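You operate a simulated robot arm through the tools that you are given. There is no shell and no other tool. Be economical: measure what you need, move in short steps, check, and stop when the job is done.

You are at the controls of a simulated two-armed robot. One attempt, no reset.

TASK
Take the soap box out of the black holder and fit the tissue box in.
Fine: soap box on the upper rack shelf; the tissue box is in the hair drawer; shut it. Where these are worked on the way, their far stop is far enough and under half their travel is too little: hair drawer.
Where things are to end (x, y in the base frame): teal soap box within 60 mm of [480, -30].

The check looks at the end state, three seconds after you hand in, the way a careful person would. Anything else that was tipped, shoved, dropped, spilled or broken makes it a failure.

THE ROBOT
Two 7-joint arms with two-finger parallel grippers on one trunk, on a base that drives. Base frame: it is fixed to the floor where the robot stands at the start and does not move with it; the origin is under the middle of the robot, x ahead of it, y to its left, z up. Readings come in mm, rad, newtons and seconds.
The left shoulder is at the start at [50, 161, 1173], the right one opposite. With the tool pointing down near the work surface each hand reaches from about 100 to 620 mm from the robot's upright axis, wherever it stands, measured 20 degrees to its own side. Places, roughly: cover [500, 200, 1200]; hair drawer [300, 1800, 700]; upper shelf of the open rack [500, -100, 1000]; white tissue box [250, 1750, 750]. Payload 3.43 kg a hand.
Tool frame (each hand has its own): the origin (TCP) lies between the finger pads and is the grasp point; the fingertips stand 30 mm ahead of it; z points along the fingers, y is the line along which they close. The gripper opens to 94 mm. The fingers are 28 mm wide and 10 mm thick; the gripper's body (50 by 96 mm) begins 55 mm behind the TCP.
Orientation is that of the tool frame in the base frame, as a unit quaternion [w, x, y, z]. With the fingers straight down and closing along the base's y, the tool's x points along the base's -x, its y along +y and its z along -z.

THE INTERFACE
- The arms move only by the tool nudge_tool. It takes "left_series", "right_series" or both (then of equal length, played together; a hand with none holds still); each is a list of rows, each a list of 3 entries, a list of its own where there are three numbers: the shift along the tool's x, y, z in m, then the turn, a rotation vector about the tool's x, y, z in rad, then the opening in per cent of the stroke, from 0 (shut) to 100 (fully open). In form: [[[tx, ty, tz], [rx, ry, rz], jaw], ...]. A call has 1 to 10 rows; each row shifts and turns the commanded pose from where the row before left it, along the tool's axes as they then stand. A row lasts 0.2 s, in which the tool goes at most 50 mm and 0.15 rad; a call with a longer step from one row to the next is refused whole, and so is a gripper value outside its range. Where a pose cannot be reached the arm comes as near as it can. A force on the tool above 40 N (or 10 N above the force at the start of the call, whichever is more), or a blocked arm, ends the call early, and 0.2 s more pass. The fingers move at their own pace (about 45 mm/s each) and stop on an object; they squeeze with about 26 N. The grip force told is the motor's: it shows also when the fingers shut on nothing. Time passes only in rows, and 0.2 s behind the last, so rows that do not move let the fingers close. The reply holds the time, the measured pose of the TCP, the force on the tool along the base axes, the opening and the grip force, in the units named above and with some noise, with the torque about the TCP (base axes, N m) and any sound that the robot's microphone picked up, and new pictures: "views" is both (left out), scene, wrist or none (wrist: the cameras of the hands that moved).
- Cameras (640 x 400 px; columns grow to the right, rows downward): "scene" is now at [132.4, 2.8, 1314.1]; the picture's right is [0.06, -1.00, 0.00], its down [-0.53, -0.03, -0.85] and it looks along [0.85, 0.05, -0.53] (base axes); focal length 266 px, centre (320, 200). "left" rides on the left gripper at [76, -14, -102] in its tool frame; the picture's right is [0.18, 0.98, 0.00], its down [-0.75, 0.14, -0.64] and it looks along [-0.63, 0.12, 0.77] (tool axes); focal length 243 px, centre (320, 200). "right" rides on the right gripper at [76, 14, -103] in its tool frame; the picture's right is [-0.18, 0.98, 0.00], its down [-0.75, -0.14, -0.64] and it looks along [-0.63, -0.12, 0.77] (tool axes); focal length 243 px, centre (320, 200). There is no depth. A picture from a camera that has moved, and an enlarged one, comes with that camera's place and axes in the base frame and with its lens. The place of the scene camera against the robot may be out by one fixed shift of up to 25 mm in any direction.
- move_column(by): slides the trunk up (or, below 0, down) by that many mm; the arms and the scene camera ride with it, the base frame stays. It gives what a move gives, with no picture.
- steer(legs): drives the robot by 1 to 6 legs, each [ahead, left, turn to the left] in mm, mm and rad, along the robot's own axes; the way and the turn of a leg run together, so that a leg with both is an arc; at most 1500 mm and 3.142 rad a leg. The arms and the cameras ride along, it lands a little off, and it stops where it bumps. It gives what a move gives, and a new picture of the scene camera.
- turn_head(pan, tilt): turns the head with the scene camera to pan (to the left, within 1.396 rad either way) and tilt (down, from -0.506 to 1.204), counted from straight ahead of the robot. It gives what a move gives, and a new picture of the scene camera.
- inspect(camera, box): a new picture of the part [left, top, right, bottom] of that camera's present view, enlarged. It takes no simulated time.
- sign_off(): hands the job in; it is judged then, once.

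Go step by step. Nothing tells you exact positions but the pictures and the camera data: compare them with the known pose of the tool, close in by small moves and look again before you grip or let go. The budget is 120 turns and 260 pictures, counting those below and the enlarged ones. Unless the task says otherwise, let go and move clear before handing in, and close with one line.

The tools are called after "Request:" as a command line: name --argument value ..., lists and objects as JSON in quotes. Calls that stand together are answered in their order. nudge_tool: Moves the arms, as the interface text tells. Its arguments: {"type":"object","properties":{"left_series":{"type":"array","items":{"type":"array"}},"right_series":{"type":"array","items":{"type":"array"}},"views":{"type":"string","enum":["both","scene","wrist","none"]}},"required":[]} The other tools are called the same way: move_column (by) slides the trunk up or down; steer (legs) drives the base; turn_head (pan, tilt) turns the head that bears the scene camera; inspect (camera, box) takes an enlarged picture of a part of a camera's view; sign_off () hands the job in.

At the start:

```text
time: 0.0
left_tcp_pos: [313.7, 146.8, 1148.9]
left_tool_rot: [0.001, 0.0, 1.0, 0.0]
left_contact_force: [0.8, 0.2, 0.2]
left_ft_torque: [0.01, -0.02, -0.01]
left_gripper_width: 93.9
left_grip_force: 0.0
right_tcp_pos: [334.8, -86.2, 1000.3]
right_tool_rot: [-0.001, 0.0, 1.0, -0.001]
right_contact_force: [0.0, 1.4, -0.4]
right_ft_torque: [0.02, -0.02, -0.02]
right_gripper_width: 94.3
right_grip_force: 0.1
trunk travel left (down, up): [-200.0, 67.0]
robot x, y, heading: [1.0, 1.8, -0.003]
head pan, tilt: [0.061, 0.559]
```

scene: 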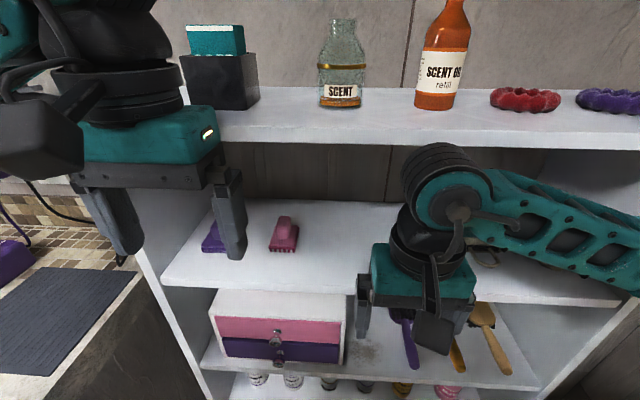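
right: 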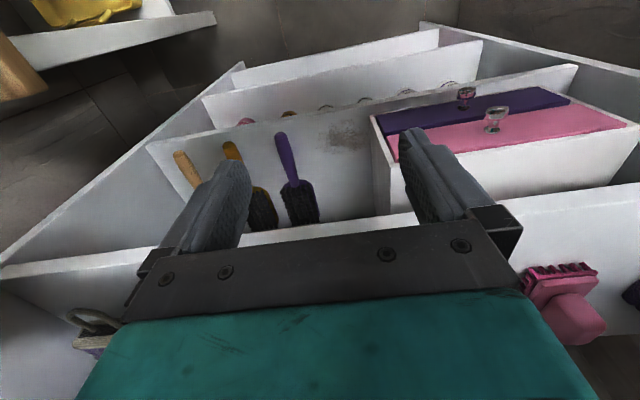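
left: 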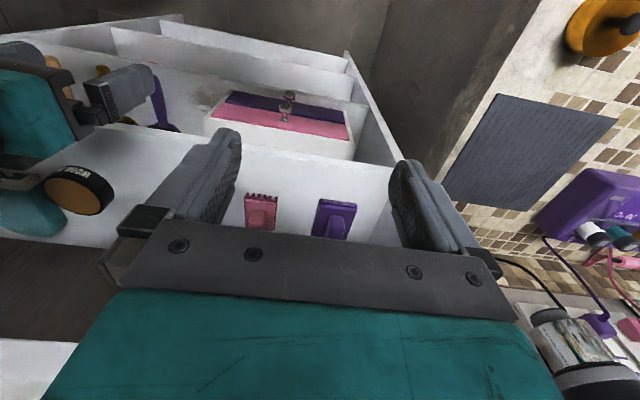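

The teal soap box sits in a black holder on the rack's top board, and the shelf below is the target for it. First I look closer at the holder, then to the left towards the drawer.

Request:
inspect --camera "scene" --box '[160, 0, 300, 130]'

Request:
turn_head --pan 1.3 --tilt 0.5

```text
3.08 times, centred on (230, 65) of scene
camera zoom: at [132.4, 2.8, 1314.1], right [0.06, -1.0, 0.0], down [-0.53, -0.03, -0.85], along [0.85, 0.05, -0.53], focal length 818 px, centre (597, 615)
```

zoom: 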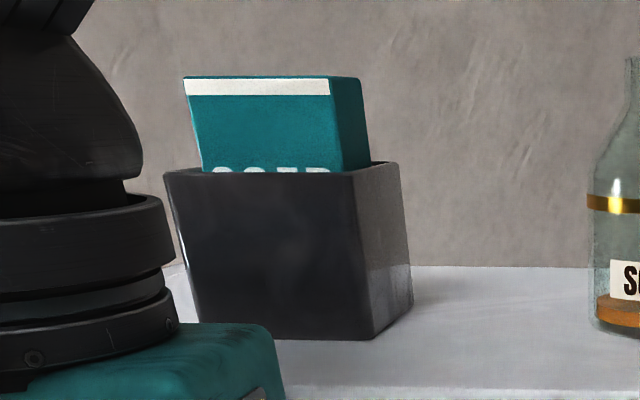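

```text
time: 1.4
left_tcp_pos: [313.9, 147.4, 1151.2]
left_tool_rot: [0.0, 0.0, 1.0, 0.0]
left_contact_force: [0.1, -0.6, -0.3]
left_ft_torque: [0.0, 0.01, 0.0]
left_gripper_width: 94.2
left_grip_force: 0.1
right_tcp_pos: [336.4, -87.4, 1000.1]
right_tool_rot: [0.0, 0.0, 1.0, 0.0]
right_contact_force: [0.7, -0.9, 0.6]
right_ft_torque: [-0.01, -0.04, -0.03]
right_gripper_width: 93.9
right_grip_force: 0.2
trunk travel left (down, up): [-200.0, 67.0]
robot x, y, heading: [3.8, -3.1, 0.0]
head pan, tilt: [1.3, 0.499]
camera scene: at [67.4, 85.0, 1319.4], right [0.96, -0.27, 0.0], down [-0.13, -0.46, -0.88], along [0.24, 0.85, -0.48], focal length 266 px, centre (320, 200)
```

scene: 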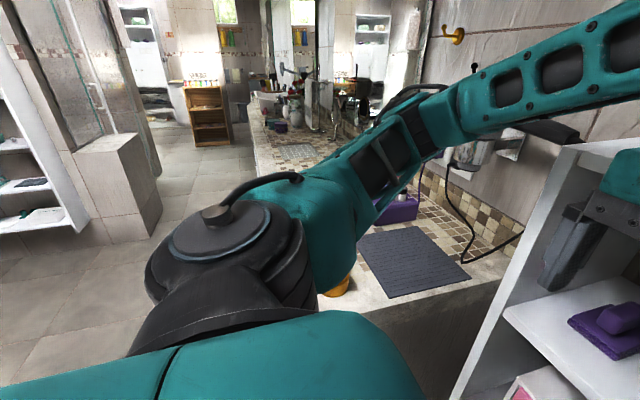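

The counter runs off to the left; the holder is high on the rack. I raise the trunk for parallax and look ahead again.

Request:
move_column --by 66

Request:
turn_head --pan 0.061 --tilt 0.559

Request:
inspect --camera "scene" --box '[160, 0, 400, 150]'

```text
time: 2.5
left_tcp_pos: [313.0, 146.9, 1215.5]
left_tool_rot: [0.0, 0.001, 1.0, 0.0]
left_contact_force: [-0.6, 0.6, 0.2]
left_ft_torque: [-0.02, 0.0, -0.01]
left_gripper_width: 94.0
left_grip_force: 0.1
right_tcp_pos: [337.0, -86.6, 1065.0]
right_tool_rot: [0.0, 0.0, 1.0, 0.0]
right_contact_force: [1.1, 0.3, 0.3]
right_ft_torque: [0.01, 0.01, 0.01]
right_gripper_width: 94.0
right_grip_force: 0.1
trunk travel left (down, up): [-266.0, 1.0]
robot x, y, heading: [0.1, 0.8, -0.004]
head pan, tilt: [1.3, 0.499]
```

```text
time: 3.9
left_tcp_pos: [313.8, 147.1, 1215.6]
left_tool_rot: [0.0, 0.0, 1.0, 0.0]
left_contact_force: [-1.1, -0.2, 0.3]
left_ft_torque: [0.01, -0.02, 0.01]
left_gripper_width: 94.0
left_grip_force: 0.0
right_tcp_pos: [335.4, -87.0, 1065.1]
right_tool_rot: [0.0, 0.001, 1.0, 0.0]
right_contact_force: [0.4, -0.1, 0.3]
right_ft_torque: [-0.02, -0.01, 0.03]
right_gripper_width: 94.0
right_grip_force: 0.1
trunk travel left (down, up): [-266.0, 1.0]
robot x, y, heading: [-4.0, -1.4, 0.002]
head pan, tilt: [0.061, 0.559]
camera scene: at [132.4, 2.9, 1380.0], right [0.06, -1.0, 0.0], down [-0.53, -0.03, -0.85], along [0.85, 0.05, -0.53], focal length 266 px, centre (320, 200)
```

scene: 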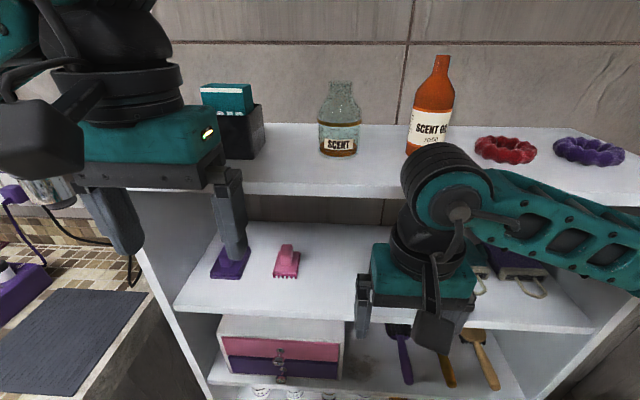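

```text
2.67 times, centred on (280, 75) of scene
camera zoom: at [132.4, 2.9, 1380.0], right [0.06, -1.0, 0.0], down [-0.53, -0.03, -0.85], along [0.85, 0.05, -0.53], focal length 709 px, centre (427, 533)
```

zoom: 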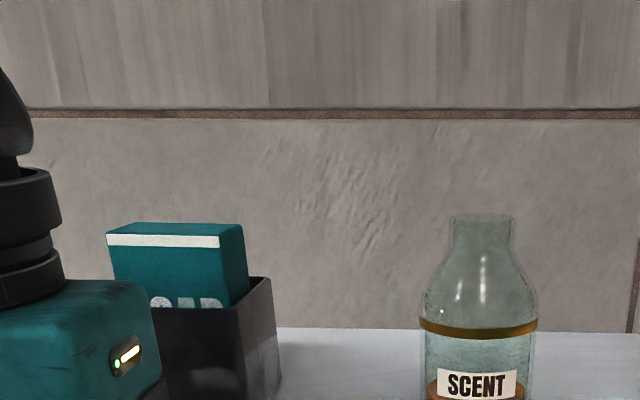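

I place the holder at about x 465–531, y 112–182 with its rim near z 1293, and the soap box standing about 30 mm proud of it. A level grasp from the front suits both the holder and the shelf, so I back off for room and begin rolling the left hand so its camera comes on top.

Request:
steer --legs '[[-200, 0, 0]]'

Request:
nudge_tool --left_series '[[[0, 0, 0], [0, 0, 0.15], 100], [[0, 0, 0], [0, 0, 0.15], 100], [[0, 0, 0], [0, 0, 0.15], 100], [[0, 0, 0], [0, 0, 0.15], 100], [[0, 0, 0], [0, 0, 0.15], 100], [[0, 0, 0], [0, 0, 0.15], 100], [[0, 0, 0], [0, 0, 0.15], 100], [[0, 0, 0], [0, 0, 0.15], 100], [[0, 0, 0], [0, 0, 0.15], 100], [[0, 0, 0], [0, 0, 0.15], 100]]' --right_series '[[[0.02, -0.02, 0], [0, 0, 0], 100], [[0.02, -0.02, 0], [0, 0, 0], 100], [[0.02, -0.02, 0], [0, 0, 0], 100], [[0.02, -0.02, 0], [0, 0, 0], 100], [[0, -0.02, 0], [0, 0, 0], 100], [[0, -0.02, 0], [0, 0, 0], 100], [[0, -0.02, 0], [0, 0, 0], 100], [[0, -0.02, 0], [0, 0, 0], 100], [[0, -0.02, 0], [0, 0, 0], 100], [[0, 0, 0], [0, 0, 0], 100]]' --views "scene"

```text
time: 5.5
left_tcp_pos: [110.4, 147.6, 1216.4]
left_tool_rot: [0.0, 0.001, 1.0, 0.001]
left_contact_force: [0.5, 0.1, -0.7]
left_ft_torque: [-0.02, -0.04, -0.04]
left_gripper_width: 94.2
left_grip_force: 0.0
right_tcp_pos: [133.1, -87.6, 1065.4]
right_tool_rot: [0.0, 0.002, 1.0, 0.0]
right_contact_force: [0.0, 0.3, 0.4]
right_ft_torque: [0.0, 0.0, 0.02]
right_gripper_width: 94.1
right_grip_force: 0.0
trunk travel left (down, up): [-266.0, 1.0]
robot x, y, heading: [-203.6, 1.1, -0.008]
head pan, tilt: [0.061, 0.559]
camera scene: at [-71.0, 2.7, 1380.1], right [0.06, -1.0, 0.0], down [-0.53, -0.03, -0.85], along [0.85, 0.05, -0.53], focal length 266 px, centre (320, 200)
```

scene: 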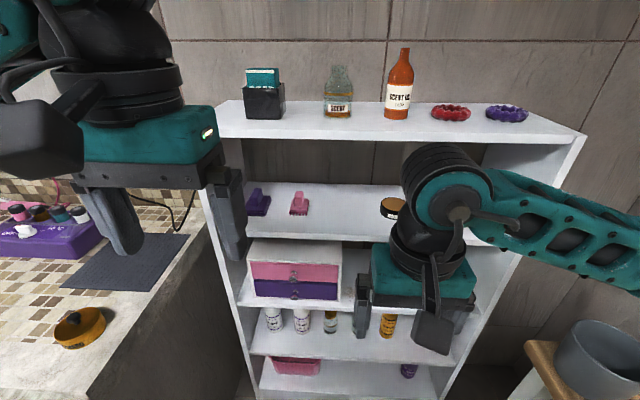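

```text
time: 7.7
left_tcp_pos: [98.3, 136.3, 1215.4]
left_tool_rot: [0.0, 0.682, 0.731, 0.0]
left_contact_force: [-0.4, 0.2, -0.3]
left_ft_torque: [0.02, -0.01, -0.01]
left_gripper_width: 93.8
left_grip_force: 0.0
left hand out of reach, approached as far as the arm can: row 10
right_tcp_pos: [66.5, -265.6, 1067.6]
right_tool_rot: [0.0, 0.002, 1.0, 0.0]
right_contact_force: [-0.1, -0.6, -0.6]
right_ft_torque: [0.0, 0.01, -0.02]
right_gripper_width: 93.9
right_grip_force: 0.2
right hand out of reach, approached as far as the arm can: row 4, 5
trunk travel left (down, up): [-266.0, 1.0]
robot x, y, heading: [-202.5, -0.4, -0.004]
head pan, tilt: [0.061, 0.559]
camera scene: at [-70.2, 2.2, 1380.0], right [0.06, -1.0, 0.0], down [-0.53, -0.03, -0.85], along [0.85, 0.05, -0.53], focal length 266 px, centre (320, 200)
```

scene: 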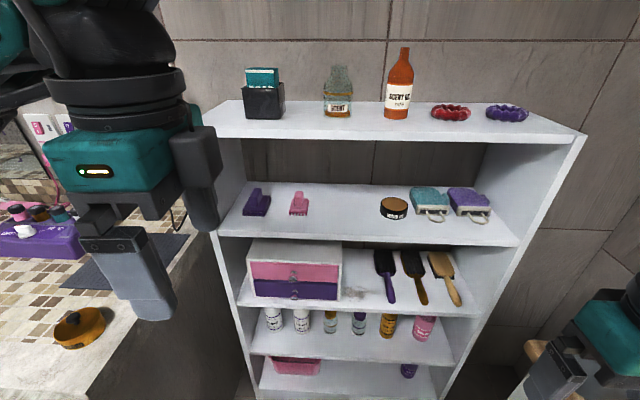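

The whole rack is in view now. I zoom in to measure the holder and the shelf again from here.

Request:
inspect --camera "scene" --box '[220, 40, 380, 140]'

Request:
inspect --camera "scene" --box '[200, 120, 520, 320]'

```text
4.00 times, centred on (300, 90) of scene
camera zoom: at [-70.2, 2.2, 1380.0], right [0.06, -1.0, 0.0], down [-0.53, -0.03, -0.85], along [0.85, 0.05, -0.53], focal length 1064 px, centre (400, 640)
```

zoom: 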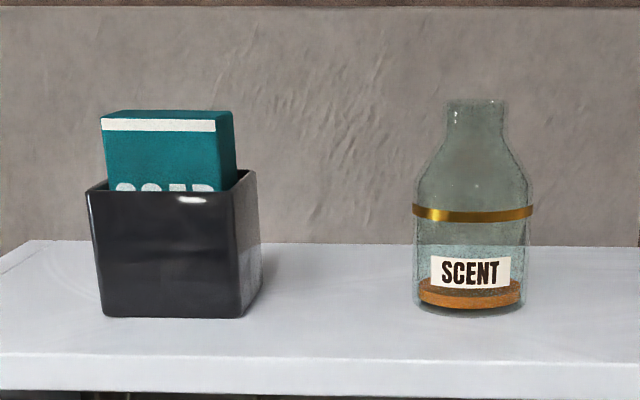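

```text
2.00 times, centred on (360, 220) of scene
camera zoom: at [-70.2, 2.2, 1380.0], right [0.06, -1.0, 0.0], down [-0.53, -0.03, -0.85], along [0.85, 0.05, -0.53], focal length 532 px, centre (240, 160)
```

zoom: 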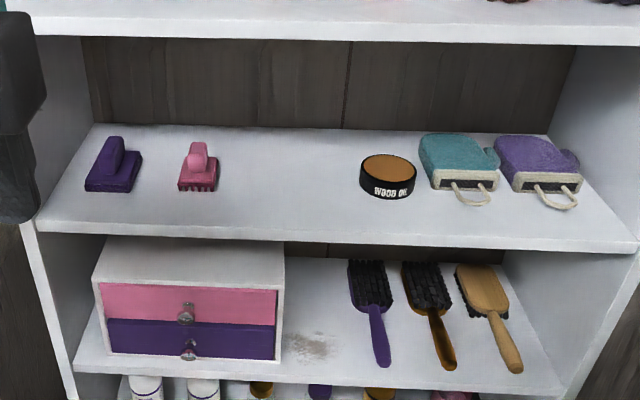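

Fresh triangulation: holder x 462–522, y 111–182, rim z≈1294; board top z≈1235 with its front edge at x≈404; upper shelf z≈993, and the drop spot there is free. I bring the left hand forward and pitch it level.

Request:
nudge_tool --left_series '[[[0, 0.04, 0], [0, 0, 0], 100], [[0, 0.04, 0], [-0.15, 0, 0], 100], [[0, 0.03, 0], [-0.15, 0, 0], 100], [[0, 0.02, 0], [-0.15, 0, 0], 100], [[0, 0, 0], [-0.15, 0, 0], 100], [[0, 0, 0], [-0.15, 0, 0], 100], [[0, 0, 0], [-0.15, 0, 0], 100], [[0, 0, 0], [-0.15, 0, 0], 100], [[0, 0, 0], [-0.15, 0, 0], 100], [[0, 0, 0], [-0.15, 0, 0], 100]]' --views "scene"

```text
time: 9.9
left_tcp_pos: [168.2, 62.6, 1221.1]
left_tool_rot: [0.428, 0.533, 0.569, 0.457]
left_contact_force: [0.5, -0.1, 1.0]
left_ft_torque: [-0.02, 0.03, 0.0]
left_gripper_width: 94.1
left_grip_force: 0.1
left hand out of reach, approached as far as the arm can: row 1, 2, 3, 8, 9, 10
right_tcp_pos: [66.8, -265.2, 1067.1]
right_tool_rot: [0.0, 0.001, 1.0, 0.0]
right_contact_force: [-0.3, 0.4, -0.4]
right_ft_torque: [0.02, 0.0, 0.0]
right_gripper_width: 94.2
right_grip_force: 0.1
trunk travel left (down, up): [-266.0, 1.0]
robot x, y, heading: [-205.5, 3.2, -0.002]
head pan, tilt: [0.061, 0.559]
camera scene: at [-70.4, 2.1, 1380.1], right [0.06, -1.0, 0.0], down [-0.53, -0.03, -0.85], along [0.85, 0.05, -0.53], focal length 266 px, centre (320, 200)
```

scene: 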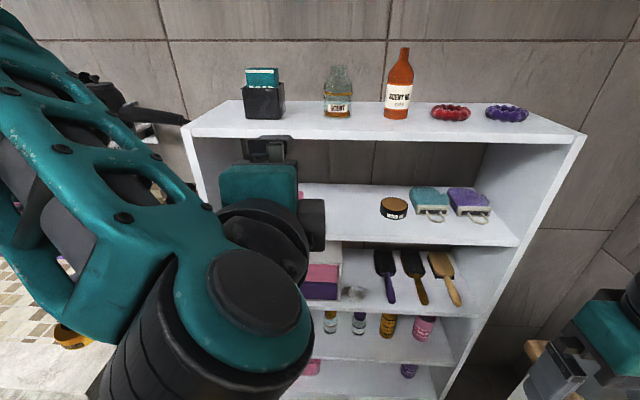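

The hand is nearly level now with its camera on the left side. Next I roll it about its own axis so the camera comes on top and the fingers close sideways.

Request:
nudge_tool --left_series '[[[0, 0, 0.02], [0, 0, 0.15], 100], [[0, 0, 0.02], [0, 0, 0.15], 100], [[0, 0, 0], [0, 0, 0.15], 100], [[0, 0, 0], [0, 0, 0.15], 100], [[0, 0, 0], [0, 0, 0.15], 100], [[0, 0, 0], [0, 0, 0.15], 100], [[0, 0, 0], [0, 0, 0.15], 100], [[0, 0, 0], [0, 0, 0.15], 100], [[0, 0, 0], [0, 0, 0.15], 100], [[0, 0, 0], [0, 0, 0.15], 100]]' --views "both"

```text
time: 12.1
left_tcp_pos: [210.9, 92.2, 1194.7]
left_tool_rot: [0.037, 0.778, 0.06, 0.625]
left_contact_force: [-0.1, -0.2, 0.2]
left_ft_torque: [-0.03, 0.0, 0.0]
left_gripper_width: 94.0
left_grip_force: 0.0
left hand out of reach, approached as far as the arm can: row 9, 10
right_tcp_pos: [66.0, -264.1, 1069.0]
right_tool_rot: [-0.001, 0.002, 1.0, -0.001]
right_contact_force: [0.7, 0.1, 0.2]
right_ft_torque: [-0.01, -0.03, 0.03]
right_gripper_width: 93.9
right_grip_force: 0.0
trunk travel left (down, up): [-266.0, 1.0]
robot x, y, heading: [-202.8, -0.0, -0.003]
head pan, tilt: [0.061, 0.559]
camera scene: at [-73.3, -16.9, 1374.6], right [-0.17, -0.99, 0.0], down [-0.57, 0.1, -0.81], along [0.8, -0.14, -0.58], focal length 266 px, centre (320, 200)
camera left: at [125.7, 115.2, 1289.2], right [0.09, -0.95, 0.31], down [-0.78, -0.26, -0.57], along [0.62, -0.19, -0.76], focal length 243 px, centre (320, 200)
```

scene: 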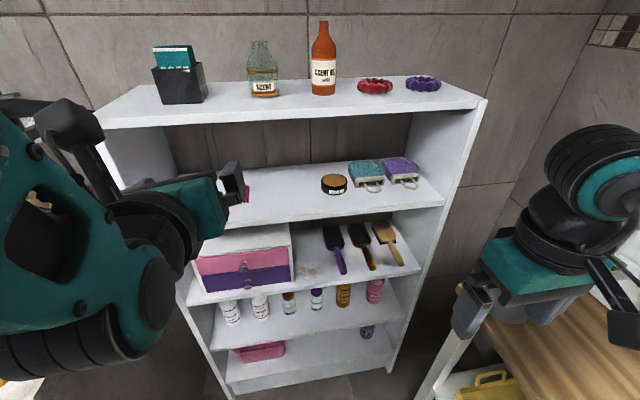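
left: 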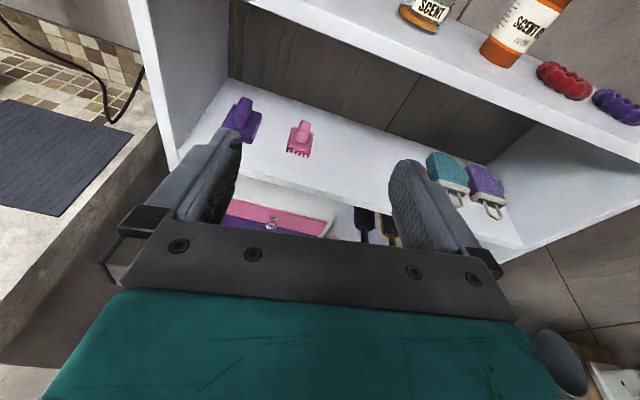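

The hand is level with the camera on top, pitched about 12° down. I raise it and move it left and forward towards the front of the holder.

Request:
nudge_tool --left_series '[[[0.0205, -0.004, 0.011], [0, 0, 0], 100], [[0.0205, -0.004, 0.011], [0, 0, 0], 100], [[0.0205, -0.004, 0.011], [0, 0, 0], 100], [[0.0205, -0.004, 0.011], [0, 0, 0], 100], [[0.0205, -0.004, 0.011], [0, 0, 0.03], 100], [[0.0205, -0.004, 0.011], [0, 0, 0.03], 100], [[0.0205, -0.004, 0.011], [0, 0, 0.03], 100], [[0.0205, -0.004, 0.011], [0, 0, 0.03], 100], [[0, 0, 0], [0, 0, 0], 100]]' --views "both"

```text
time: 14.1
left_tcp_pos: [210.7, 93.2, 1193.9]
left_tool_rot: [0.035, 0.778, 0.058, 0.625]
left_contact_force: [0.9, 0.4, -0.7]
left_ft_torque: [-0.01, -0.03, 0.01]
left_gripper_width: 94.0
left_grip_force: 0.0
left hand out of reach, approached as far as the arm can: row 1, 2, 3, 4, 5, 6, 7, 8
right_tcp_pos: [66.8, -263.9, 1066.9]
right_tool_rot: [-0.001, 0.001, 1.0, 0.0]
right_contact_force: [0.6, 0.3, 0.3]
right_ft_torque: [-0.02, 0.0, -0.01]
right_gripper_width: 94.0
right_grip_force: 0.1
trunk travel left (down, up): [-266.0, 1.0]
robot x, y, heading: [-202.1, -4.5, -0.009]
head pan, tilt: [0.061, 0.559]
camera scene: at [-73.2, -19.0, 1375.2], right [-0.19, -0.98, 0.0], down [-0.57, 0.11, -0.82], along [0.8, -0.15, -0.58], focal length 266 px, centre (320, 200)
camera left: at [125.6, 114.2, 1288.2], right [0.09, -0.95, 0.3], down [-0.78, -0.25, -0.57], along [0.62, -0.19, -0.76], focal length 243 px, centre (320, 200)
```

scene: 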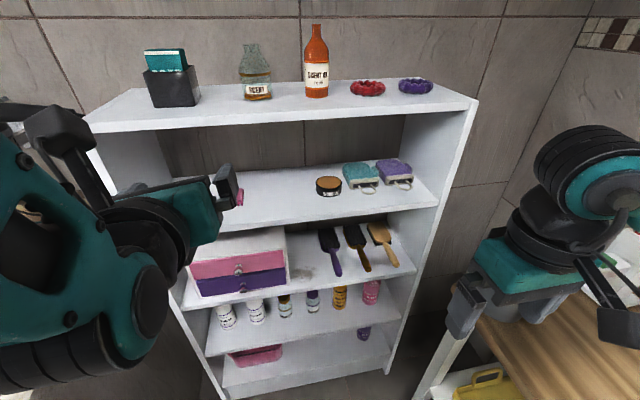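
left: 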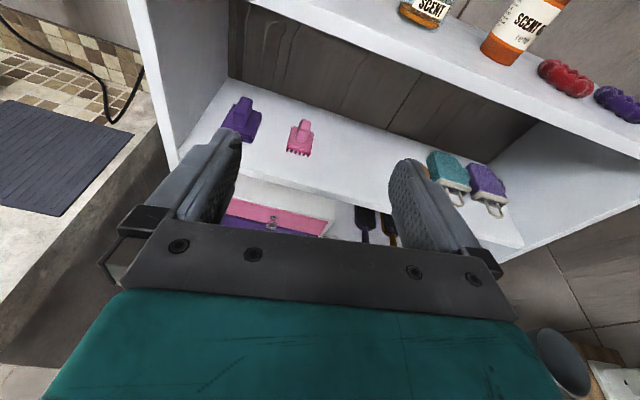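

The arm refused that move; it seems folded against a limit and the elbow has brushed the head. I try a plain forward reach to unfold it.

Request:
nudge_tool --left_series '[[[0, 0, 0.02], [0, 0, -0.1], 100], [[0, 0, 0.02], [0, 0, -0.1], 100], [[0, 0, 0.02], [0, 0, -0.1], 100], [[0, -0.01, 0.02], [0, 0, -0.1], 100], [[0, -0.01, 0.02], [0, 0, -0.1], 100], [[0, -0.01, 0.02], [0, 0, 0], 100]]' --views "scene"

```text
time: 15.5
left_tcp_pos: [292.8, 85.8, 1150.6]
left_tool_rot: [0.183, 0.741, 0.244, 0.598]
left_contact_force: [-1.1, 0.1, 0.5]
left_ft_torque: [0.01, -0.04, -0.03]
left_gripper_width: 94.0
left_grip_force: 0.0
left hand out of reach, approached as far as the arm can: row 1, 2, 3, 4, 6
right_tcp_pos: [65.5, -264.5, 1067.9]
right_tool_rot: [-0.001, 0.002, 1.0, 0.0]
right_contact_force: [-0.4, 0.3, 0.3]
right_ft_torque: [0.01, 0.0, 0.01]
right_gripper_width: 94.1
right_grip_force: 0.1
trunk travel left (down, up): [-266.0, 1.0]
robot x, y, heading: [-201.0, -1.7, 0.001]
head pan, tilt: [0.061, 0.559]
camera scene: at [-70.2, 2.1, 1380.0], right [0.06, -1.0, 0.0], down [-0.53, -0.03, -0.85], along [0.85, 0.05, -0.53], focal length 266 px, centre (320, 200)
```

scene: 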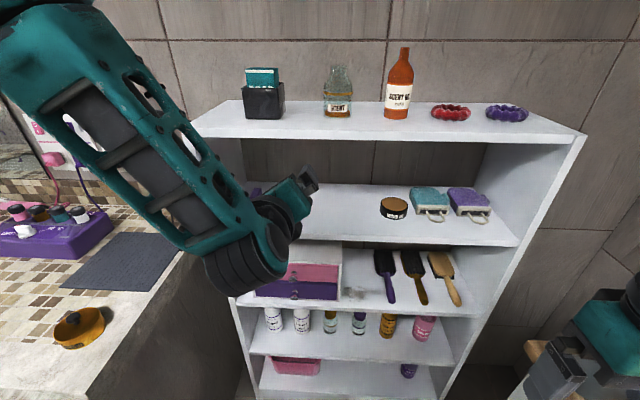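

Unfolded, and the head is back in place. Now I raise the hand towards the holder's height while extended.

Request:
nudge_tool --left_series '[[[0.023, 0.007, 0], [0, 0, 0], 100], [[0.023, 0.007, 0], [0, 0, 0], 100], [[0.023, 0.007, 0], [0, 0, 0], 100], [[0.023, 0.007, 0], [0, 0, 0], 100], [[0.023, 0.007, 0], [0, 0, 0], 100], [[0.023, 0.007, 0], [0, 0, 0], 100], [[0.023, 0.007, 0], [0, 0, 0], 100], [[0.023, 0.007, 0], [0, 0, 0], 100]]' --views "both"

```text
time: 17.3
left_tcp_pos: [261.2, 76.9, 1267.7]
left_tool_rot: [0.183, 0.741, 0.242, 0.599]
left_contact_force: [0.9, -0.7, -1.1]
left_ft_torque: [0.03, 0.0, -0.01]
left_gripper_width: 93.9
left_grip_force: 0.0
left hand out of reach, approached as far as the arm can: row 1, 2, 3, 4, 5, 6, 7, 8
right_tcp_pos: [65.9, -264.8, 1067.9]
right_tool_rot: [-0.001, 0.001, 1.0, -0.001]
right_contact_force: [0.6, -0.3, -0.2]
right_ft_torque: [0.02, 0.02, 0.02]
right_gripper_width: 93.8
right_grip_force: 0.1
trunk travel left (down, up): [-266.0, 1.0]
robot x, y, heading: [-203.2, 1.6, -0.004]
head pan, tilt: [0.061, 0.559]
camera scene: at [-70.4, 2.6, 1380.0], right [0.06, -1.0, 0.0], down [-0.53, -0.03, -0.85], along [0.85, 0.05, -0.53], focal length 266 px, centre (320, 200)
camera left: at [171.7, 130.0, 1343.0], right [0.17, -0.69, 0.7], down [-0.73, -0.56, -0.38], along [0.66, -0.45, -0.6], focal length 243 px, centre (320, 200)
```

scene: 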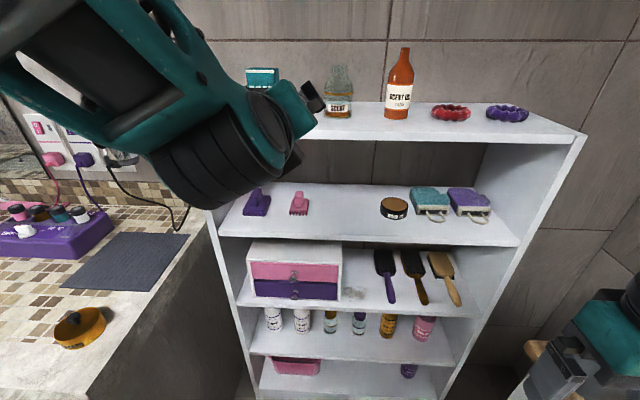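
left: 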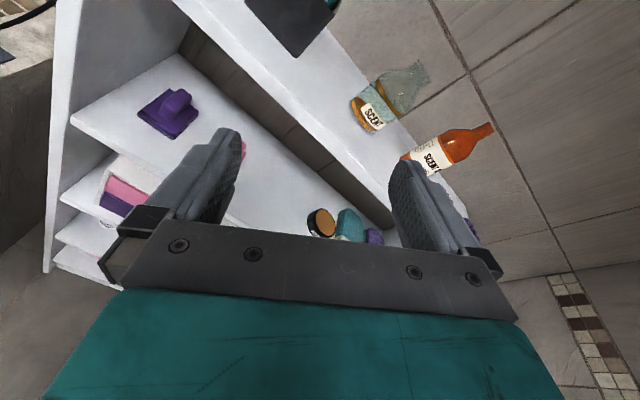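

The wrist limits stop this roll high up. A better plan is the natural orientation (camera below) pitched about 45° forward, which works for both the holder and the shelf, so I roll back that way.

Request:
nudge_tool --left_series '[[[0, 0, 0], [0, 0, -0.15], 100], [[0, 0, 0], [0, 0, -0.15], 100], [[0, 0, 0], [0, 0, -0.15], 100], [[0, 0, 0], [0, 0, -0.15], 100], [[0, 0, 0], [0, 0, -0.15], 100], [[0, 0, 0], [0, 0, -0.15], 100], [[0, 0, 0], [0, 0, -0.15], 100], [[0, 0, 0], [0, 0, -0.15], 100], [[0, 0, 0], [0, 0, -0.15], 100], [[0, 0, 0], [0, 0, -0.15], 100]]' --views "none"

Request:
nudge_tool --left_series '[[[0, 0, 0], [0, 0, -0.15], 100], [[0, 0, 0], [0, 0, -0.15], 100], [[0, 0, 0], [0, 0, -0.15], 100], [[0, 0, 0], [0, 0, -0.15], 100], [[0, 0, 0], [0, 0, -0.15], 100], [[0, 0, 0], [0, 0, -0.15], 100], [[0, 0, 0], [0, 0, -0.12], 100], [[0, 0, 0], [0, 0, 0], 100]]' --views "scene"

```text
time: 19.5
left_tcp_pos: [262.7, 76.0, 1267.3]
left_tool_rot: [0.542, 0.377, 0.683, 0.313]
left_contact_force: [-0.5, 0.3, 0.7]
left_ft_torque: [-0.03, -0.01, -0.01]
left_gripper_width: 94.0
left_grip_force: 0.1
right_tcp_pos: [64.9, -264.0, 1068.7]
right_tool_rot: [-0.001, 0.001, 1.0, -0.001]
right_contact_force: [0.6, -0.9, 0.1]
right_ft_torque: [-0.01, 0.03, -0.01]
right_gripper_width: 93.9
right_grip_force: 0.1
trunk travel left (down, up): [-266.0, 1.0]
robot x, y, heading: [-201.8, -1.6, 0.0]
head pan, tilt: [0.061, 0.559]
```

```text
time: 21.3
left_tcp_pos: [261.3, 74.6, 1267.9]
left_tool_rot: [0.626, -0.004, 0.78, 0.008]
left_contact_force: [0.2, -0.2, 0.2]
left_ft_torque: [0.01, 0.01, 0.0]
left_gripper_width: 94.1
left_grip_force: 0.0
right_tcp_pos: [65.3, -264.7, 1067.7]
right_tool_rot: [-0.001, 0.002, 1.0, -0.001]
right_contact_force: [-0.1, -0.7, 0.6]
right_ft_torque: [0.0, 0.0, 0.01]
right_gripper_width: 94.0
right_grip_force: 0.0
trunk travel left (down, up): [-266.0, 1.0]
robot x, y, heading: [-202.9, 1.3, -0.003]
head pan, tilt: [0.061, 0.559]
camera scene: at [-70.3, 2.7, 1380.0], right [0.06, -1.0, 0.0], down [-0.53, -0.03, -0.85], along [0.85, 0.05, -0.53], focal length 266 px, centre (320, 200)
```

scene: 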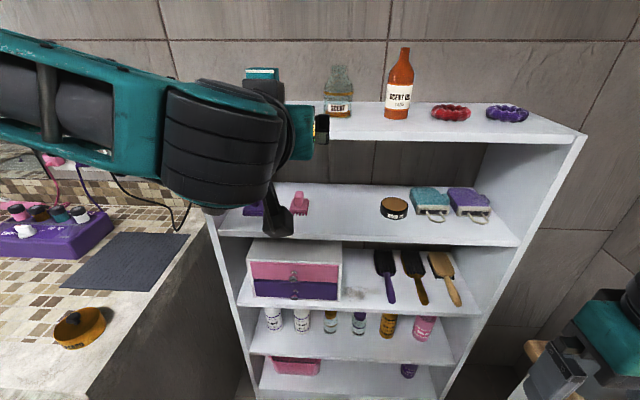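

The hand is level and square, camera below. I move it in front of the holder at safe distance and look through its own camera to calibrate.

Request:
nudge_tool --left_series '[[[-0.015, 0.015, 0.008], [0, 0, 0], 100], [[-0.015, 0.015, 0.008], [0, 0, 0], 100], [[-0.015, 0.015, 0.008], [0, 0, 0], 100], [[-0.015, 0.015, 0.008], [0, 0, 0], 100], [[-0.015, 0.015, 0.008], [0, 0, 0], 100], [[0, 0, 0], [0, 0, 0], 100]]' --views "both"

```text
time: 22.7
left_tcp_pos: [316.2, 153.2, 1332.4]
left_tool_rot: [0.625, -0.003, 0.78, 0.01]
left_contact_force: [0.2, -0.3, -0.1]
left_ft_torque: [-0.01, 0.02, -0.05]
left_gripper_width: 94.1
left_grip_force: 0.0
right_tcp_pos: [66.1, -264.0, 1067.1]
right_tool_rot: [-0.001, 0.002, 1.0, -0.001]
right_contact_force: [-0.1, 0.4, 0.5]
right_ft_torque: [0.03, 0.0, -0.02]
right_gripper_width: 94.0
right_grip_force: 0.0
trunk travel left (down, up): [-266.0, 1.0]
robot x, y, heading: [-202.6, -0.6, -0.004]
head pan, tilt: [0.061, 0.559]
camera scene: at [-70.2, 2.4, 1380.0], right [0.06, -1.0, 0.0], down [-0.53, -0.03, -0.85], along [0.85, 0.05, -0.53], focal length 266 px, centre (320, 200)
camera left: at [200.5, 136.3, 1280.9], right [-0.06, 0.98, -0.17], down [-0.46, 0.12, 0.88], along [0.88, 0.13, 0.45], focal length 243 px, centre (320, 200)
```

scene: 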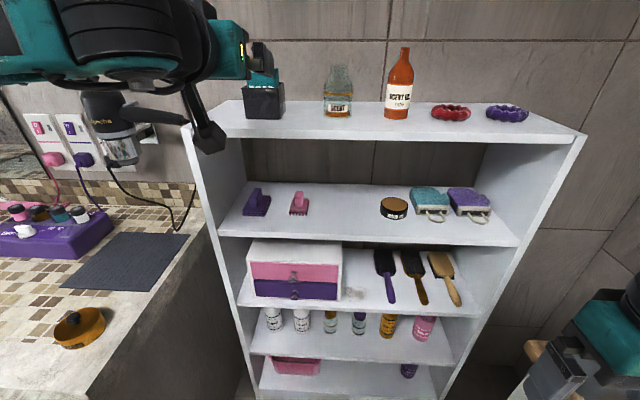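
left: 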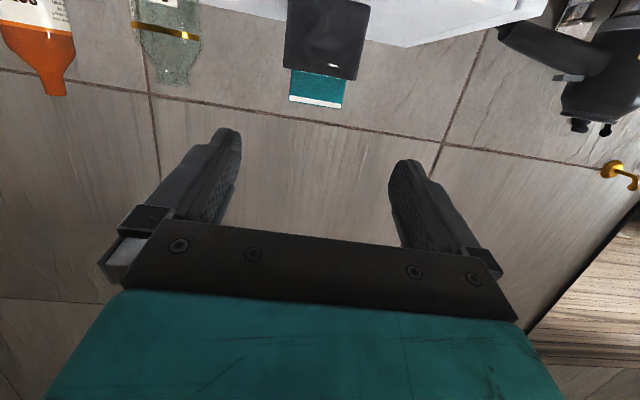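

Request:
inspect --camera "left" --box '[240, 0, 400, 120]'

```text
3.33 times, centred on (320, 60) of left
camera zoom: at [200.5, 136.3, 1280.9], right [-0.06, 0.98, -0.17], down [-0.46, 0.12, 0.88], along [0.88, 0.13, 0.45], focal length 809 px, centre (320, 667)
```

zoom: 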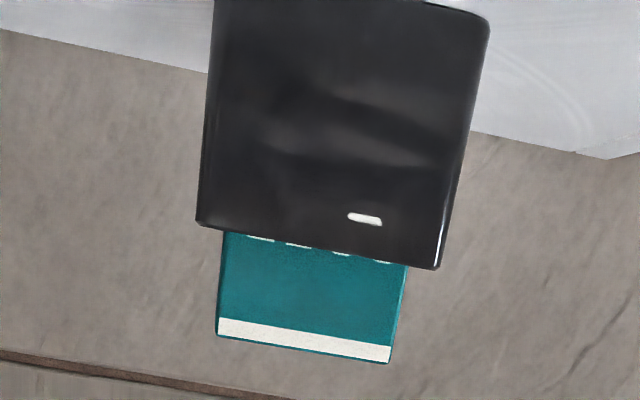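

The wrist view puts the rim at z≈1279, the soap top at z≈1309 and the soap at y 125–181 (the scene camera reads about 15 mm high and 5 mm right). I drive ahead 100 mm and look again.

Request:
steer --legs '[[100, 0, 0]]'

Request:
inspect --camera "left" --box '[200, 0, 440, 150]'

```text
time: 23.9
left_tcp_pos: [420.2, 153.3, 1332.0]
left_tool_rot: [0.626, -0.004, 0.78, 0.01]
left_contact_force: [0.7, 0.4, -0.2]
left_ft_torque: [0.02, -0.01, 0.01]
left_gripper_width: 94.1
left_grip_force: 0.1
right_tcp_pos: [168.5, -264.1, 1068.2]
right_tool_rot: [-0.001, 0.001, 1.0, -0.001]
right_contact_force: [0.3, 0.0, 0.7]
right_ft_torque: [0.02, 0.03, 0.0]
right_gripper_width: 94.0
right_grip_force: 0.0
trunk travel left (down, up): [-266.0, 1.0]
robot x, y, heading: [-100.5, 0.7, -0.003]
head pan, tilt: [0.061, 0.559]
camera scene: at [32.4, 2.5, 1379.9], right [0.06, -1.0, 0.0], down [-0.53, -0.03, -0.85], along [0.85, 0.05, -0.53], focal length 266 px, centre (320, 200)
```

scene: 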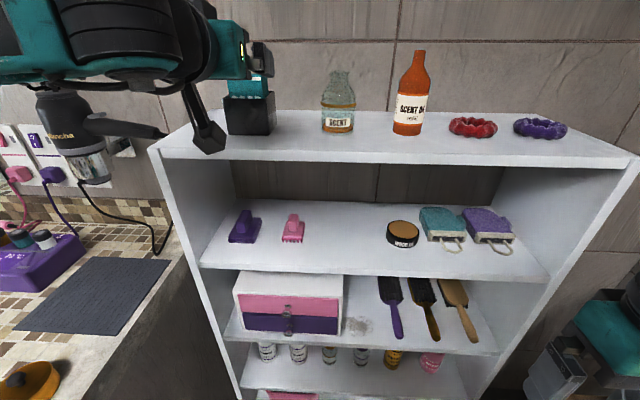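

```text
2.67 times, centred on (320, 75) of left
camera zoom: at [302.8, 136.4, 1280.5], right [-0.06, 0.98, -0.17], down [-0.46, 0.12, 0.88], along [0.88, 0.13, 0.45], focal length 647 px, centre (320, 533)
```

zoom: 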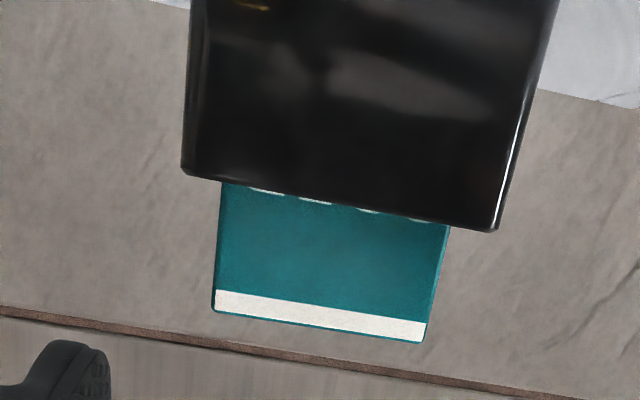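

Both views agree: soap at about x 469–503, y 125–181, top z 1309. I go forward over the holder and lower so the fingers straddle the soap box just above the rim.

Request:
nudge_tool --left_series '[[[0, 0, 0.016], [0, 0, 0], 100], [[0, 0, 0.016], [0, 0, 0], 100], [[0, 0, 0.015], [0, 0, 0], 100], [[0, 0, 0.015], [0, 0, 0], 100], [[0.008, 0, 0.002], [0, 0, 0], 100], [[0.008, 0, 0.002], [0, 0, 0], 100], [[0, 0, 0], [0, 0, 0], 100]]' --views "both"

```text
time: 25.5
left_tcp_pos: [479.8, 152.9, 1304.5]
left_tool_rot: [0.626, -0.003, 0.78, 0.009]
left_contact_force: [0.4, -0.2, -0.8]
left_ft_torque: [0.0, -0.04, -0.01]
left_gripper_width: 94.1
left_grip_force: 0.0
right_tcp_pos: [167.7, -264.2, 1067.8]
right_tool_rot: [0.0, 0.001, 1.0, 0.0]
right_contact_force: [-0.3, -0.3, 0.4]
right_ft_torque: [0.01, 0.0, 0.0]
right_gripper_width: 93.8
right_grip_force: 0.0
trunk travel left (down, up): [-266.0, 1.0]
robot x, y, heading: [-102.2, 2.2, -0.002]
head pan, tilt: [0.061, 0.559]
camera scene: at [31.3, 2.5, 1380.0], right [0.06, -1.0, 0.0], down [-0.53, -0.03, -0.85], along [0.85, 0.05, -0.53], focal length 266 px, centre (320, 200)
camera left: at [362.2, 136.9, 1251.9], right [-0.06, 0.98, -0.17], down [-0.47, 0.12, 0.88], along [0.88, 0.13, 0.45], focal length 243 px, centre (320, 200)
```

scene: 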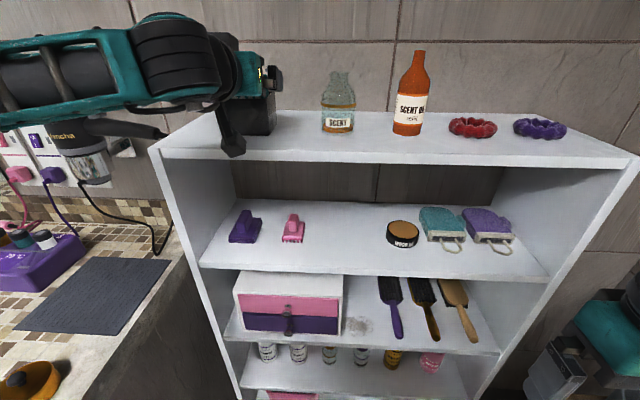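
left: 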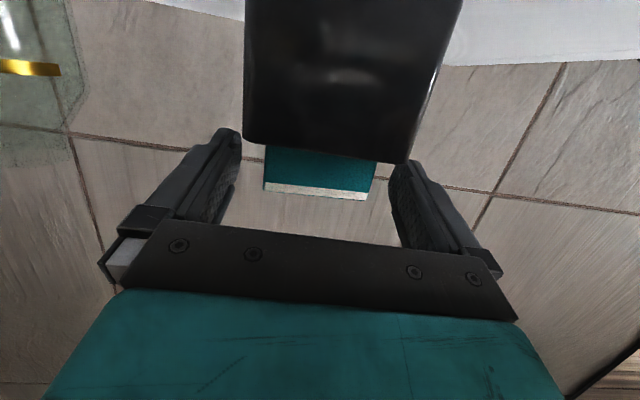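

The fingers straddle the soap box evenly just above the rim. I close them.

Request:
nudge_tool --left_series '[[[0, 0, 0], [0, 0, 0], 30], [[0, 0, 0], [0, 0, 0], 30], [[0, 0, 0], [0, 0, 0], 30], [[0, 0, 0], [0, 0, 0], 30], [[0, 0, 0], [0, 0, 0], 30]]' --views "wrist"

```text
time: 26.7
left_tcp_pos: [477.5, 153.7, 1302.9]
left_tool_rot: [0.626, -0.004, 0.78, 0.01]
left_contact_force: [0.3, -0.6, -0.3]
left_ft_torque: [-0.06, 0.01, -0.04]
left_gripper_width: 59.9
left_grip_force: 26.3
right_tcp_pos: [167.8, -265.5, 1067.5]
right_tool_rot: [-0.001, 0.001, 1.0, 0.001]
right_contact_force: [-0.4, 0.1, 0.0]
right_ft_torque: [0.0, -0.04, -0.03]
right_gripper_width: 94.2
right_grip_force: 0.1
trunk travel left (down, up): [-266.0, 1.0]
robot x, y, heading: [-102.5, -2.1, 0.001]
head pan, tilt: [0.061, 0.559]
camera left: at [362.1, 136.9, 1252.0], right [-0.06, 0.98, -0.17], down [-0.47, 0.12, 0.88], along [0.88, 0.13, 0.45], focal length 243 px, centre (320, 200)
```

left: 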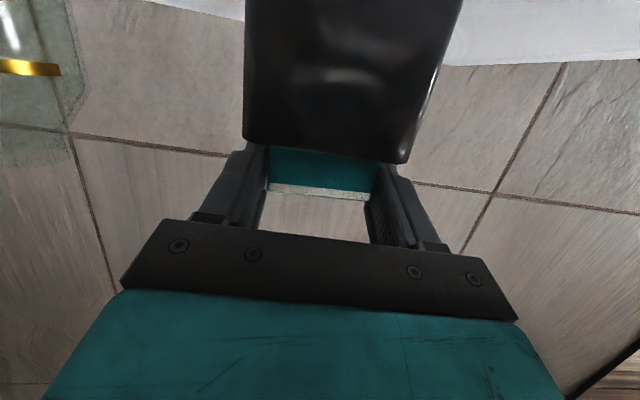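

Gripped at 60 mm with 26 N. I lift straight up.

Request:
nudge_tool --left_series '[[[-0.0098, 0, -0.0022], [0, 0, 0], 30], [[-0.0147, 0, -0.0033], [0, 0, 0], 30], [[-0.0147, 0, -0.0033], [0, 0, 0], 30], [[-0.0147, 0, -0.0033], [0, 0, 0], 30], [[-0.0147, 0, -0.0033], [0, 0, 0], 30], [[0, 0, 0], [0, 0, 0], 30]]' --views "both"

```text
time: 28.1
left_tcp_pos: [479.8, 153.5, 1374.6]
left_tool_rot: [0.625, -0.003, 0.781, 0.009]
left_contact_force: [0.2, 0.1, -0.8]
left_ft_torque: [-0.01, 0.03, -0.04]
left_gripper_width: 59.7
left_grip_force: 26.0
right_tcp_pos: [168.3, -265.1, 1068.2]
right_tool_rot: [-0.001, 0.001, 1.0, -0.001]
right_contact_force: [0.0, 0.3, -0.7]
right_ft_torque: [0.01, 0.01, 0.01]
right_gripper_width: 94.0
right_grip_force: 0.1
trunk travel left (down, up): [-266.0, 1.0]
robot x, y, heading: [-99.9, 0.1, -0.001]
head pan, tilt: [0.061, 0.559]
camera scene: at [31.5, 2.6, 1380.0], right [0.06, -1.0, 0.0], down [-0.53, -0.03, -0.85], along [0.85, 0.05, -0.53], focal length 266 px, centre (320, 200)
camera left: at [363.4, 137.3, 1322.6], right [-0.06, 0.98, -0.17], down [-0.46, 0.12, 0.88], along [0.88, 0.13, 0.45], focal length 243 px, centre (320, 200)
```

scene: 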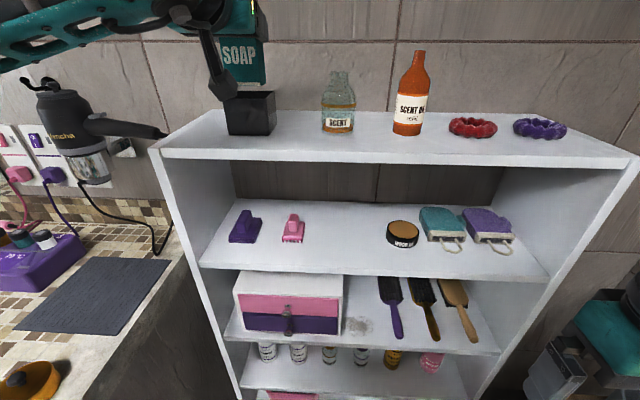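
left: 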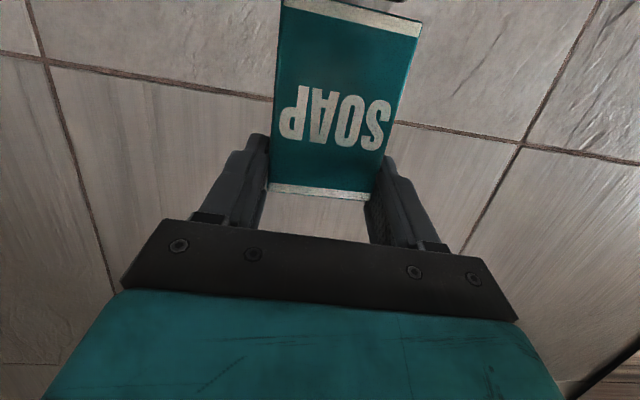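

The soap box is clear of the holder (its bottom about 25 mm above the rim, height ≈77 mm). I back away, then lower the trunk.

Request:
steer --legs '[[-210, 0, 0]]'

Request:
move_column --by -200

Request:
turn_head --pan -0.2 --tilt 0.5

```text
time: 29.7
left_tcp_pos: [273.7, 156.6, 1374.2]
left_tool_rot: [0.626, -0.006, 0.779, 0.012]
left_contact_force: [0.7, -1.1, -1.4]
left_ft_torque: [-0.02, 0.03, 0.0]
left_gripper_width: 59.8
left_grip_force: 25.7
right_tcp_pos: [-35.7, -263.5, 1069.1]
right_tool_rot: [-0.001, -0.002, 1.0, -0.001]
right_contact_force: [0.3, -0.9, -0.8]
right_ft_torque: [0.0, 0.0, -0.01]
right_gripper_width: 93.9
right_grip_force: 0.1
trunk travel left (down, up): [-266.0, 1.0]
robot x, y, heading: [-304.0, 2.8, 0.009]
head pan, tilt: [0.061, 0.559]
camera scene: at [-174.1, 3.2, 1380.1], right [0.07, -1.0, 0.0], down [-0.53, -0.03, -0.85], along [0.85, 0.06, -0.53], focal length 266 px, centre (320, 200)
```

scene: 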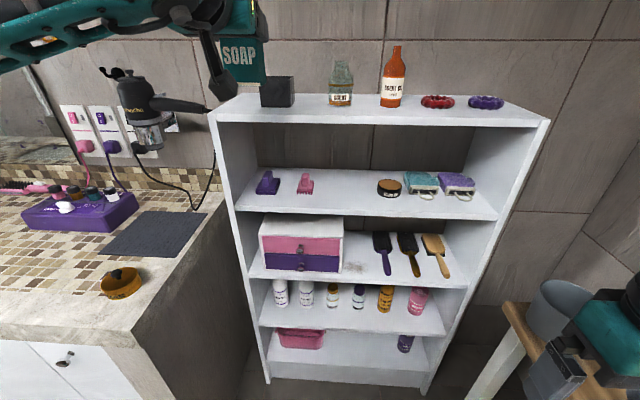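

```text
time: 31.9
left_tcp_pos: [274.7, 157.5, 1174.9]
left_tool_rot: [0.625, -0.006, 0.781, 0.012]
left_contact_force: [0.1, -0.2, -1.0]
left_ft_torque: [0.01, 0.04, -0.01]
left_gripper_width: 59.5
left_grip_force: 25.5
right_tcp_pos: [-34.8, -264.2, 867.5]
right_tool_rot: [-0.001, -0.002, 1.0, 0.0]
right_contact_force: [0.3, -0.3, 0.1]
right_ft_torque: [0.01, -0.01, 0.03]
right_gripper_width: 93.8
right_grip_force: 0.0
trunk travel left (down, up): [-66.0, 201.0]
robot x, y, heading: [-305.7, -2.0, 0.008]
head pan, tilt: [0.061, 0.559]
```

```text
time: 32.6
left_tcp_pos: [274.4, 156.6, 1172.9]
left_tool_rot: [0.625, -0.005, 0.78, 0.011]
left_contact_force: [-0.3, 0.1, -0.7]
left_ft_torque: [0.03, 0.01, -0.01]
left_gripper_width: 59.7
left_grip_force: 26.0
right_tcp_pos: [-35.6, -263.2, 867.5]
right_tool_rot: [-0.002, -0.001, 1.0, 0.0]
right_contact_force: [0.2, 0.1, -0.4]
right_ft_torque: [0.02, 0.0, 0.01]
right_gripper_width: 94.2
right_grip_force: 0.1
trunk travel left (down, up): [-66.0, 201.0]
robot x, y, heading: [-306.3, 1.8, 0.004]
head pan, tilt: [-0.201, 0.499]
camera scene: at [-173.4, -20.4, 1185.4], right [-0.19, -0.98, 0.0], down [-0.47, 0.09, -0.88], along [0.86, -0.17, -0.48], focal length 266 px, centre (320, 200)
```

scene: 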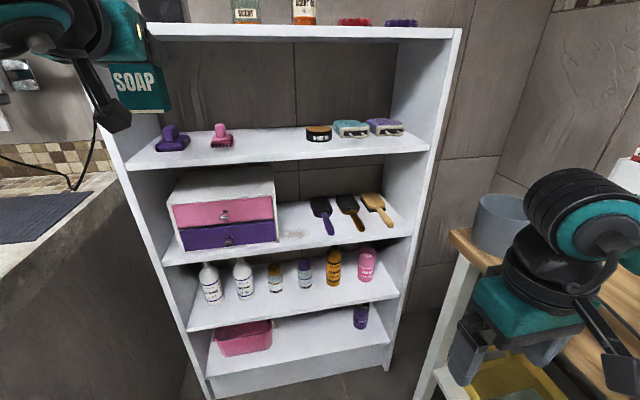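

The drop spot on the upper shelf (z≈978 true) is free between the pink brush and the tin. I bring the soap across to y≈-30 and down in front of the shelf.

Request:
nudge_tool --left_series '[[[0.0096, -0.0187, 0.0021], [0, 0, 0], 30], [[0.0096, -0.0187, 0.0021], [0, 0, 0], 30], [[0.0096, -0.0187, 0.0021], [0, 0, 0], 30], [[0.0096, -0.0187, 0.0021], [0, 0, 0], 30], [[0.0096, -0.0187, 0.0021], [0, 0, 0], 30], [[0.0096, -0.0187, 0.0021], [0, 0, 0], 30], [[0.0096, -0.0187, 0.0021], [0, 0, 0], 30], [[0.0096, -0.0187, 0.0021], [0, 0, 0], 30], [[0.0096, -0.0187, 0.0021], [0, 0, 0], 30], [[0.0096, -0.0187, 0.0021], [0, 0, 0], 30]]' --views "both"

```text
time: 34.8
left_tcp_pos: [278.5, -28.5, 1076.1]
left_tool_rot: [0.626, -0.007, 0.78, 0.012]
left_contact_force: [0.3, 0.0, -1.6]
left_ft_torque: [0.01, 0.01, -0.03]
left_gripper_width: 59.9
left_grip_force: 26.4
right_tcp_pos: [-34.9, -263.4, 867.7]
right_tool_rot: [-0.001, -0.002, 1.0, 0.0]
right_contact_force: [-0.6, 0.2, 0.3]
right_ft_torque: [0.02, 0.01, -0.01]
right_gripper_width: 93.9
right_grip_force: 0.0
trunk travel left (down, up): [-66.0, 201.0]
robot x, y, heading: [-306.0, 2.2, 0.002]
head pan, tilt: [-0.201, 0.499]
camera scene: at [-173.4, -20.6, 1185.4], right [-0.2, -0.98, 0.0], down [-0.47, 0.09, -0.88], along [0.86, -0.17, -0.48], focal length 266 px, centre (320, 200)
camera left: at [162.7, -46.7, 1024.6], right [-0.06, 0.98, -0.17], down [-0.47, 0.12, 0.88], along [0.88, 0.14, 0.45], focal length 243 px, centre (320, 200)
```

scene: 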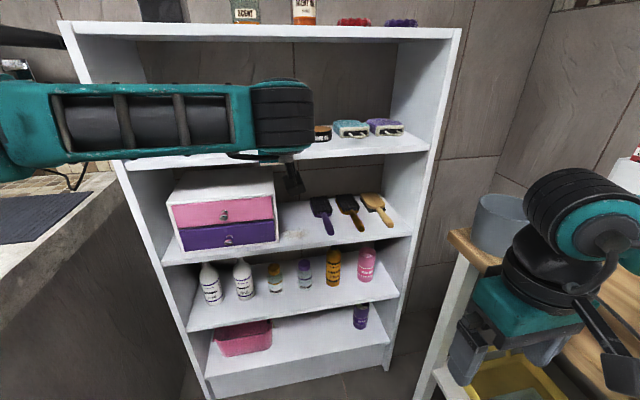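
left: 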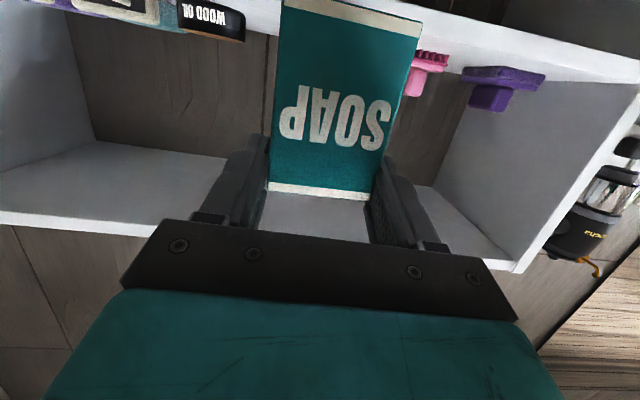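

The soap clears the pink brush and the tin on both sides. Before driving in I raise the right hand so it stays clear of the side table, and extend the left a little.

Request:
nudge_tool --right_series '[[[0, 0.008, -0.02], [0, 0, 0], 100], [[0, 0.008, -0.02], [0, 0, 0], 100], [[0, 0.008, -0.02], [0, 0, 0], 100], [[0, 0.008, -0.02], [0, 0, 0], 100], [[0, 0.008, -0.02], [0, 0, 0], 100], [[0, 0.008, -0.02], [0, 0, 0], 100], [[0, 0.008, -0.02], [0, 0, 0], 100]]' --left_series '[[[0.002, 0, 0.0083], [0, 0, 0], 30], [[-0.002, 0, 0.0083], [0, 0, 0], 30], [[-0.002, 0, 0.0083], [0, 0, 0], 30], [[-0.002, 0, 0.0083], [0, 0, 0], 30], [[-0.002, 0, 0.0083], [0, 0, 0], 30], [[-0.002, 0, 0.0083], [0, 0, 0], 30], [[-0.002, 0, 0.0083], [0, 0, 0], 30]]' --views "scene"

```text
time: 36.4
left_tcp_pos: [337.6, -25.9, 1070.1]
left_tool_rot: [0.625, -0.006, 0.78, 0.011]
left_contact_force: [0.9, -0.1, -1.1]
left_ft_torque: [0.0, 0.04, 0.03]
left_gripper_width: 59.5
left_grip_force: 26.7
right_tcp_pos: [-34.7, -205.9, 1008.2]
right_tool_rot: [-0.002, -0.001, 1.0, 0.0]
right_contact_force: [-0.3, 0.1, -0.6]
right_ft_torque: [0.0, 0.0, -0.03]
right_gripper_width: 93.9
right_grip_force: 0.1
trunk travel left (down, up): [-66.0, 201.0]
robot x, y, heading: [-306.6, -1.8, 0.004]
head pan, tilt: [-0.201, 0.499]
camera scene: at [-173.4, -20.3, 1185.3], right [-0.2, -0.98, 0.0], down [-0.47, 0.09, -0.88], along [0.86, -0.17, -0.48], focal length 266 px, centre (320, 200)
```

scene: 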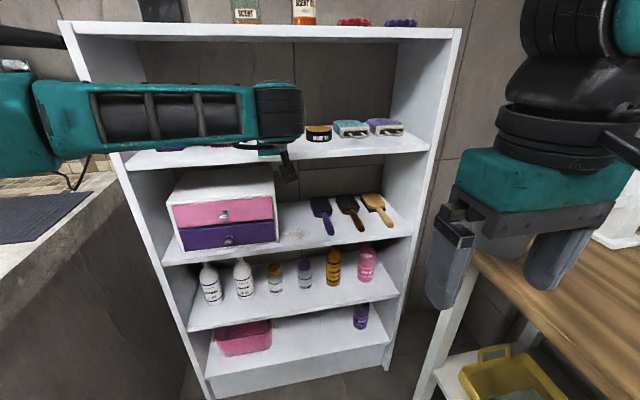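

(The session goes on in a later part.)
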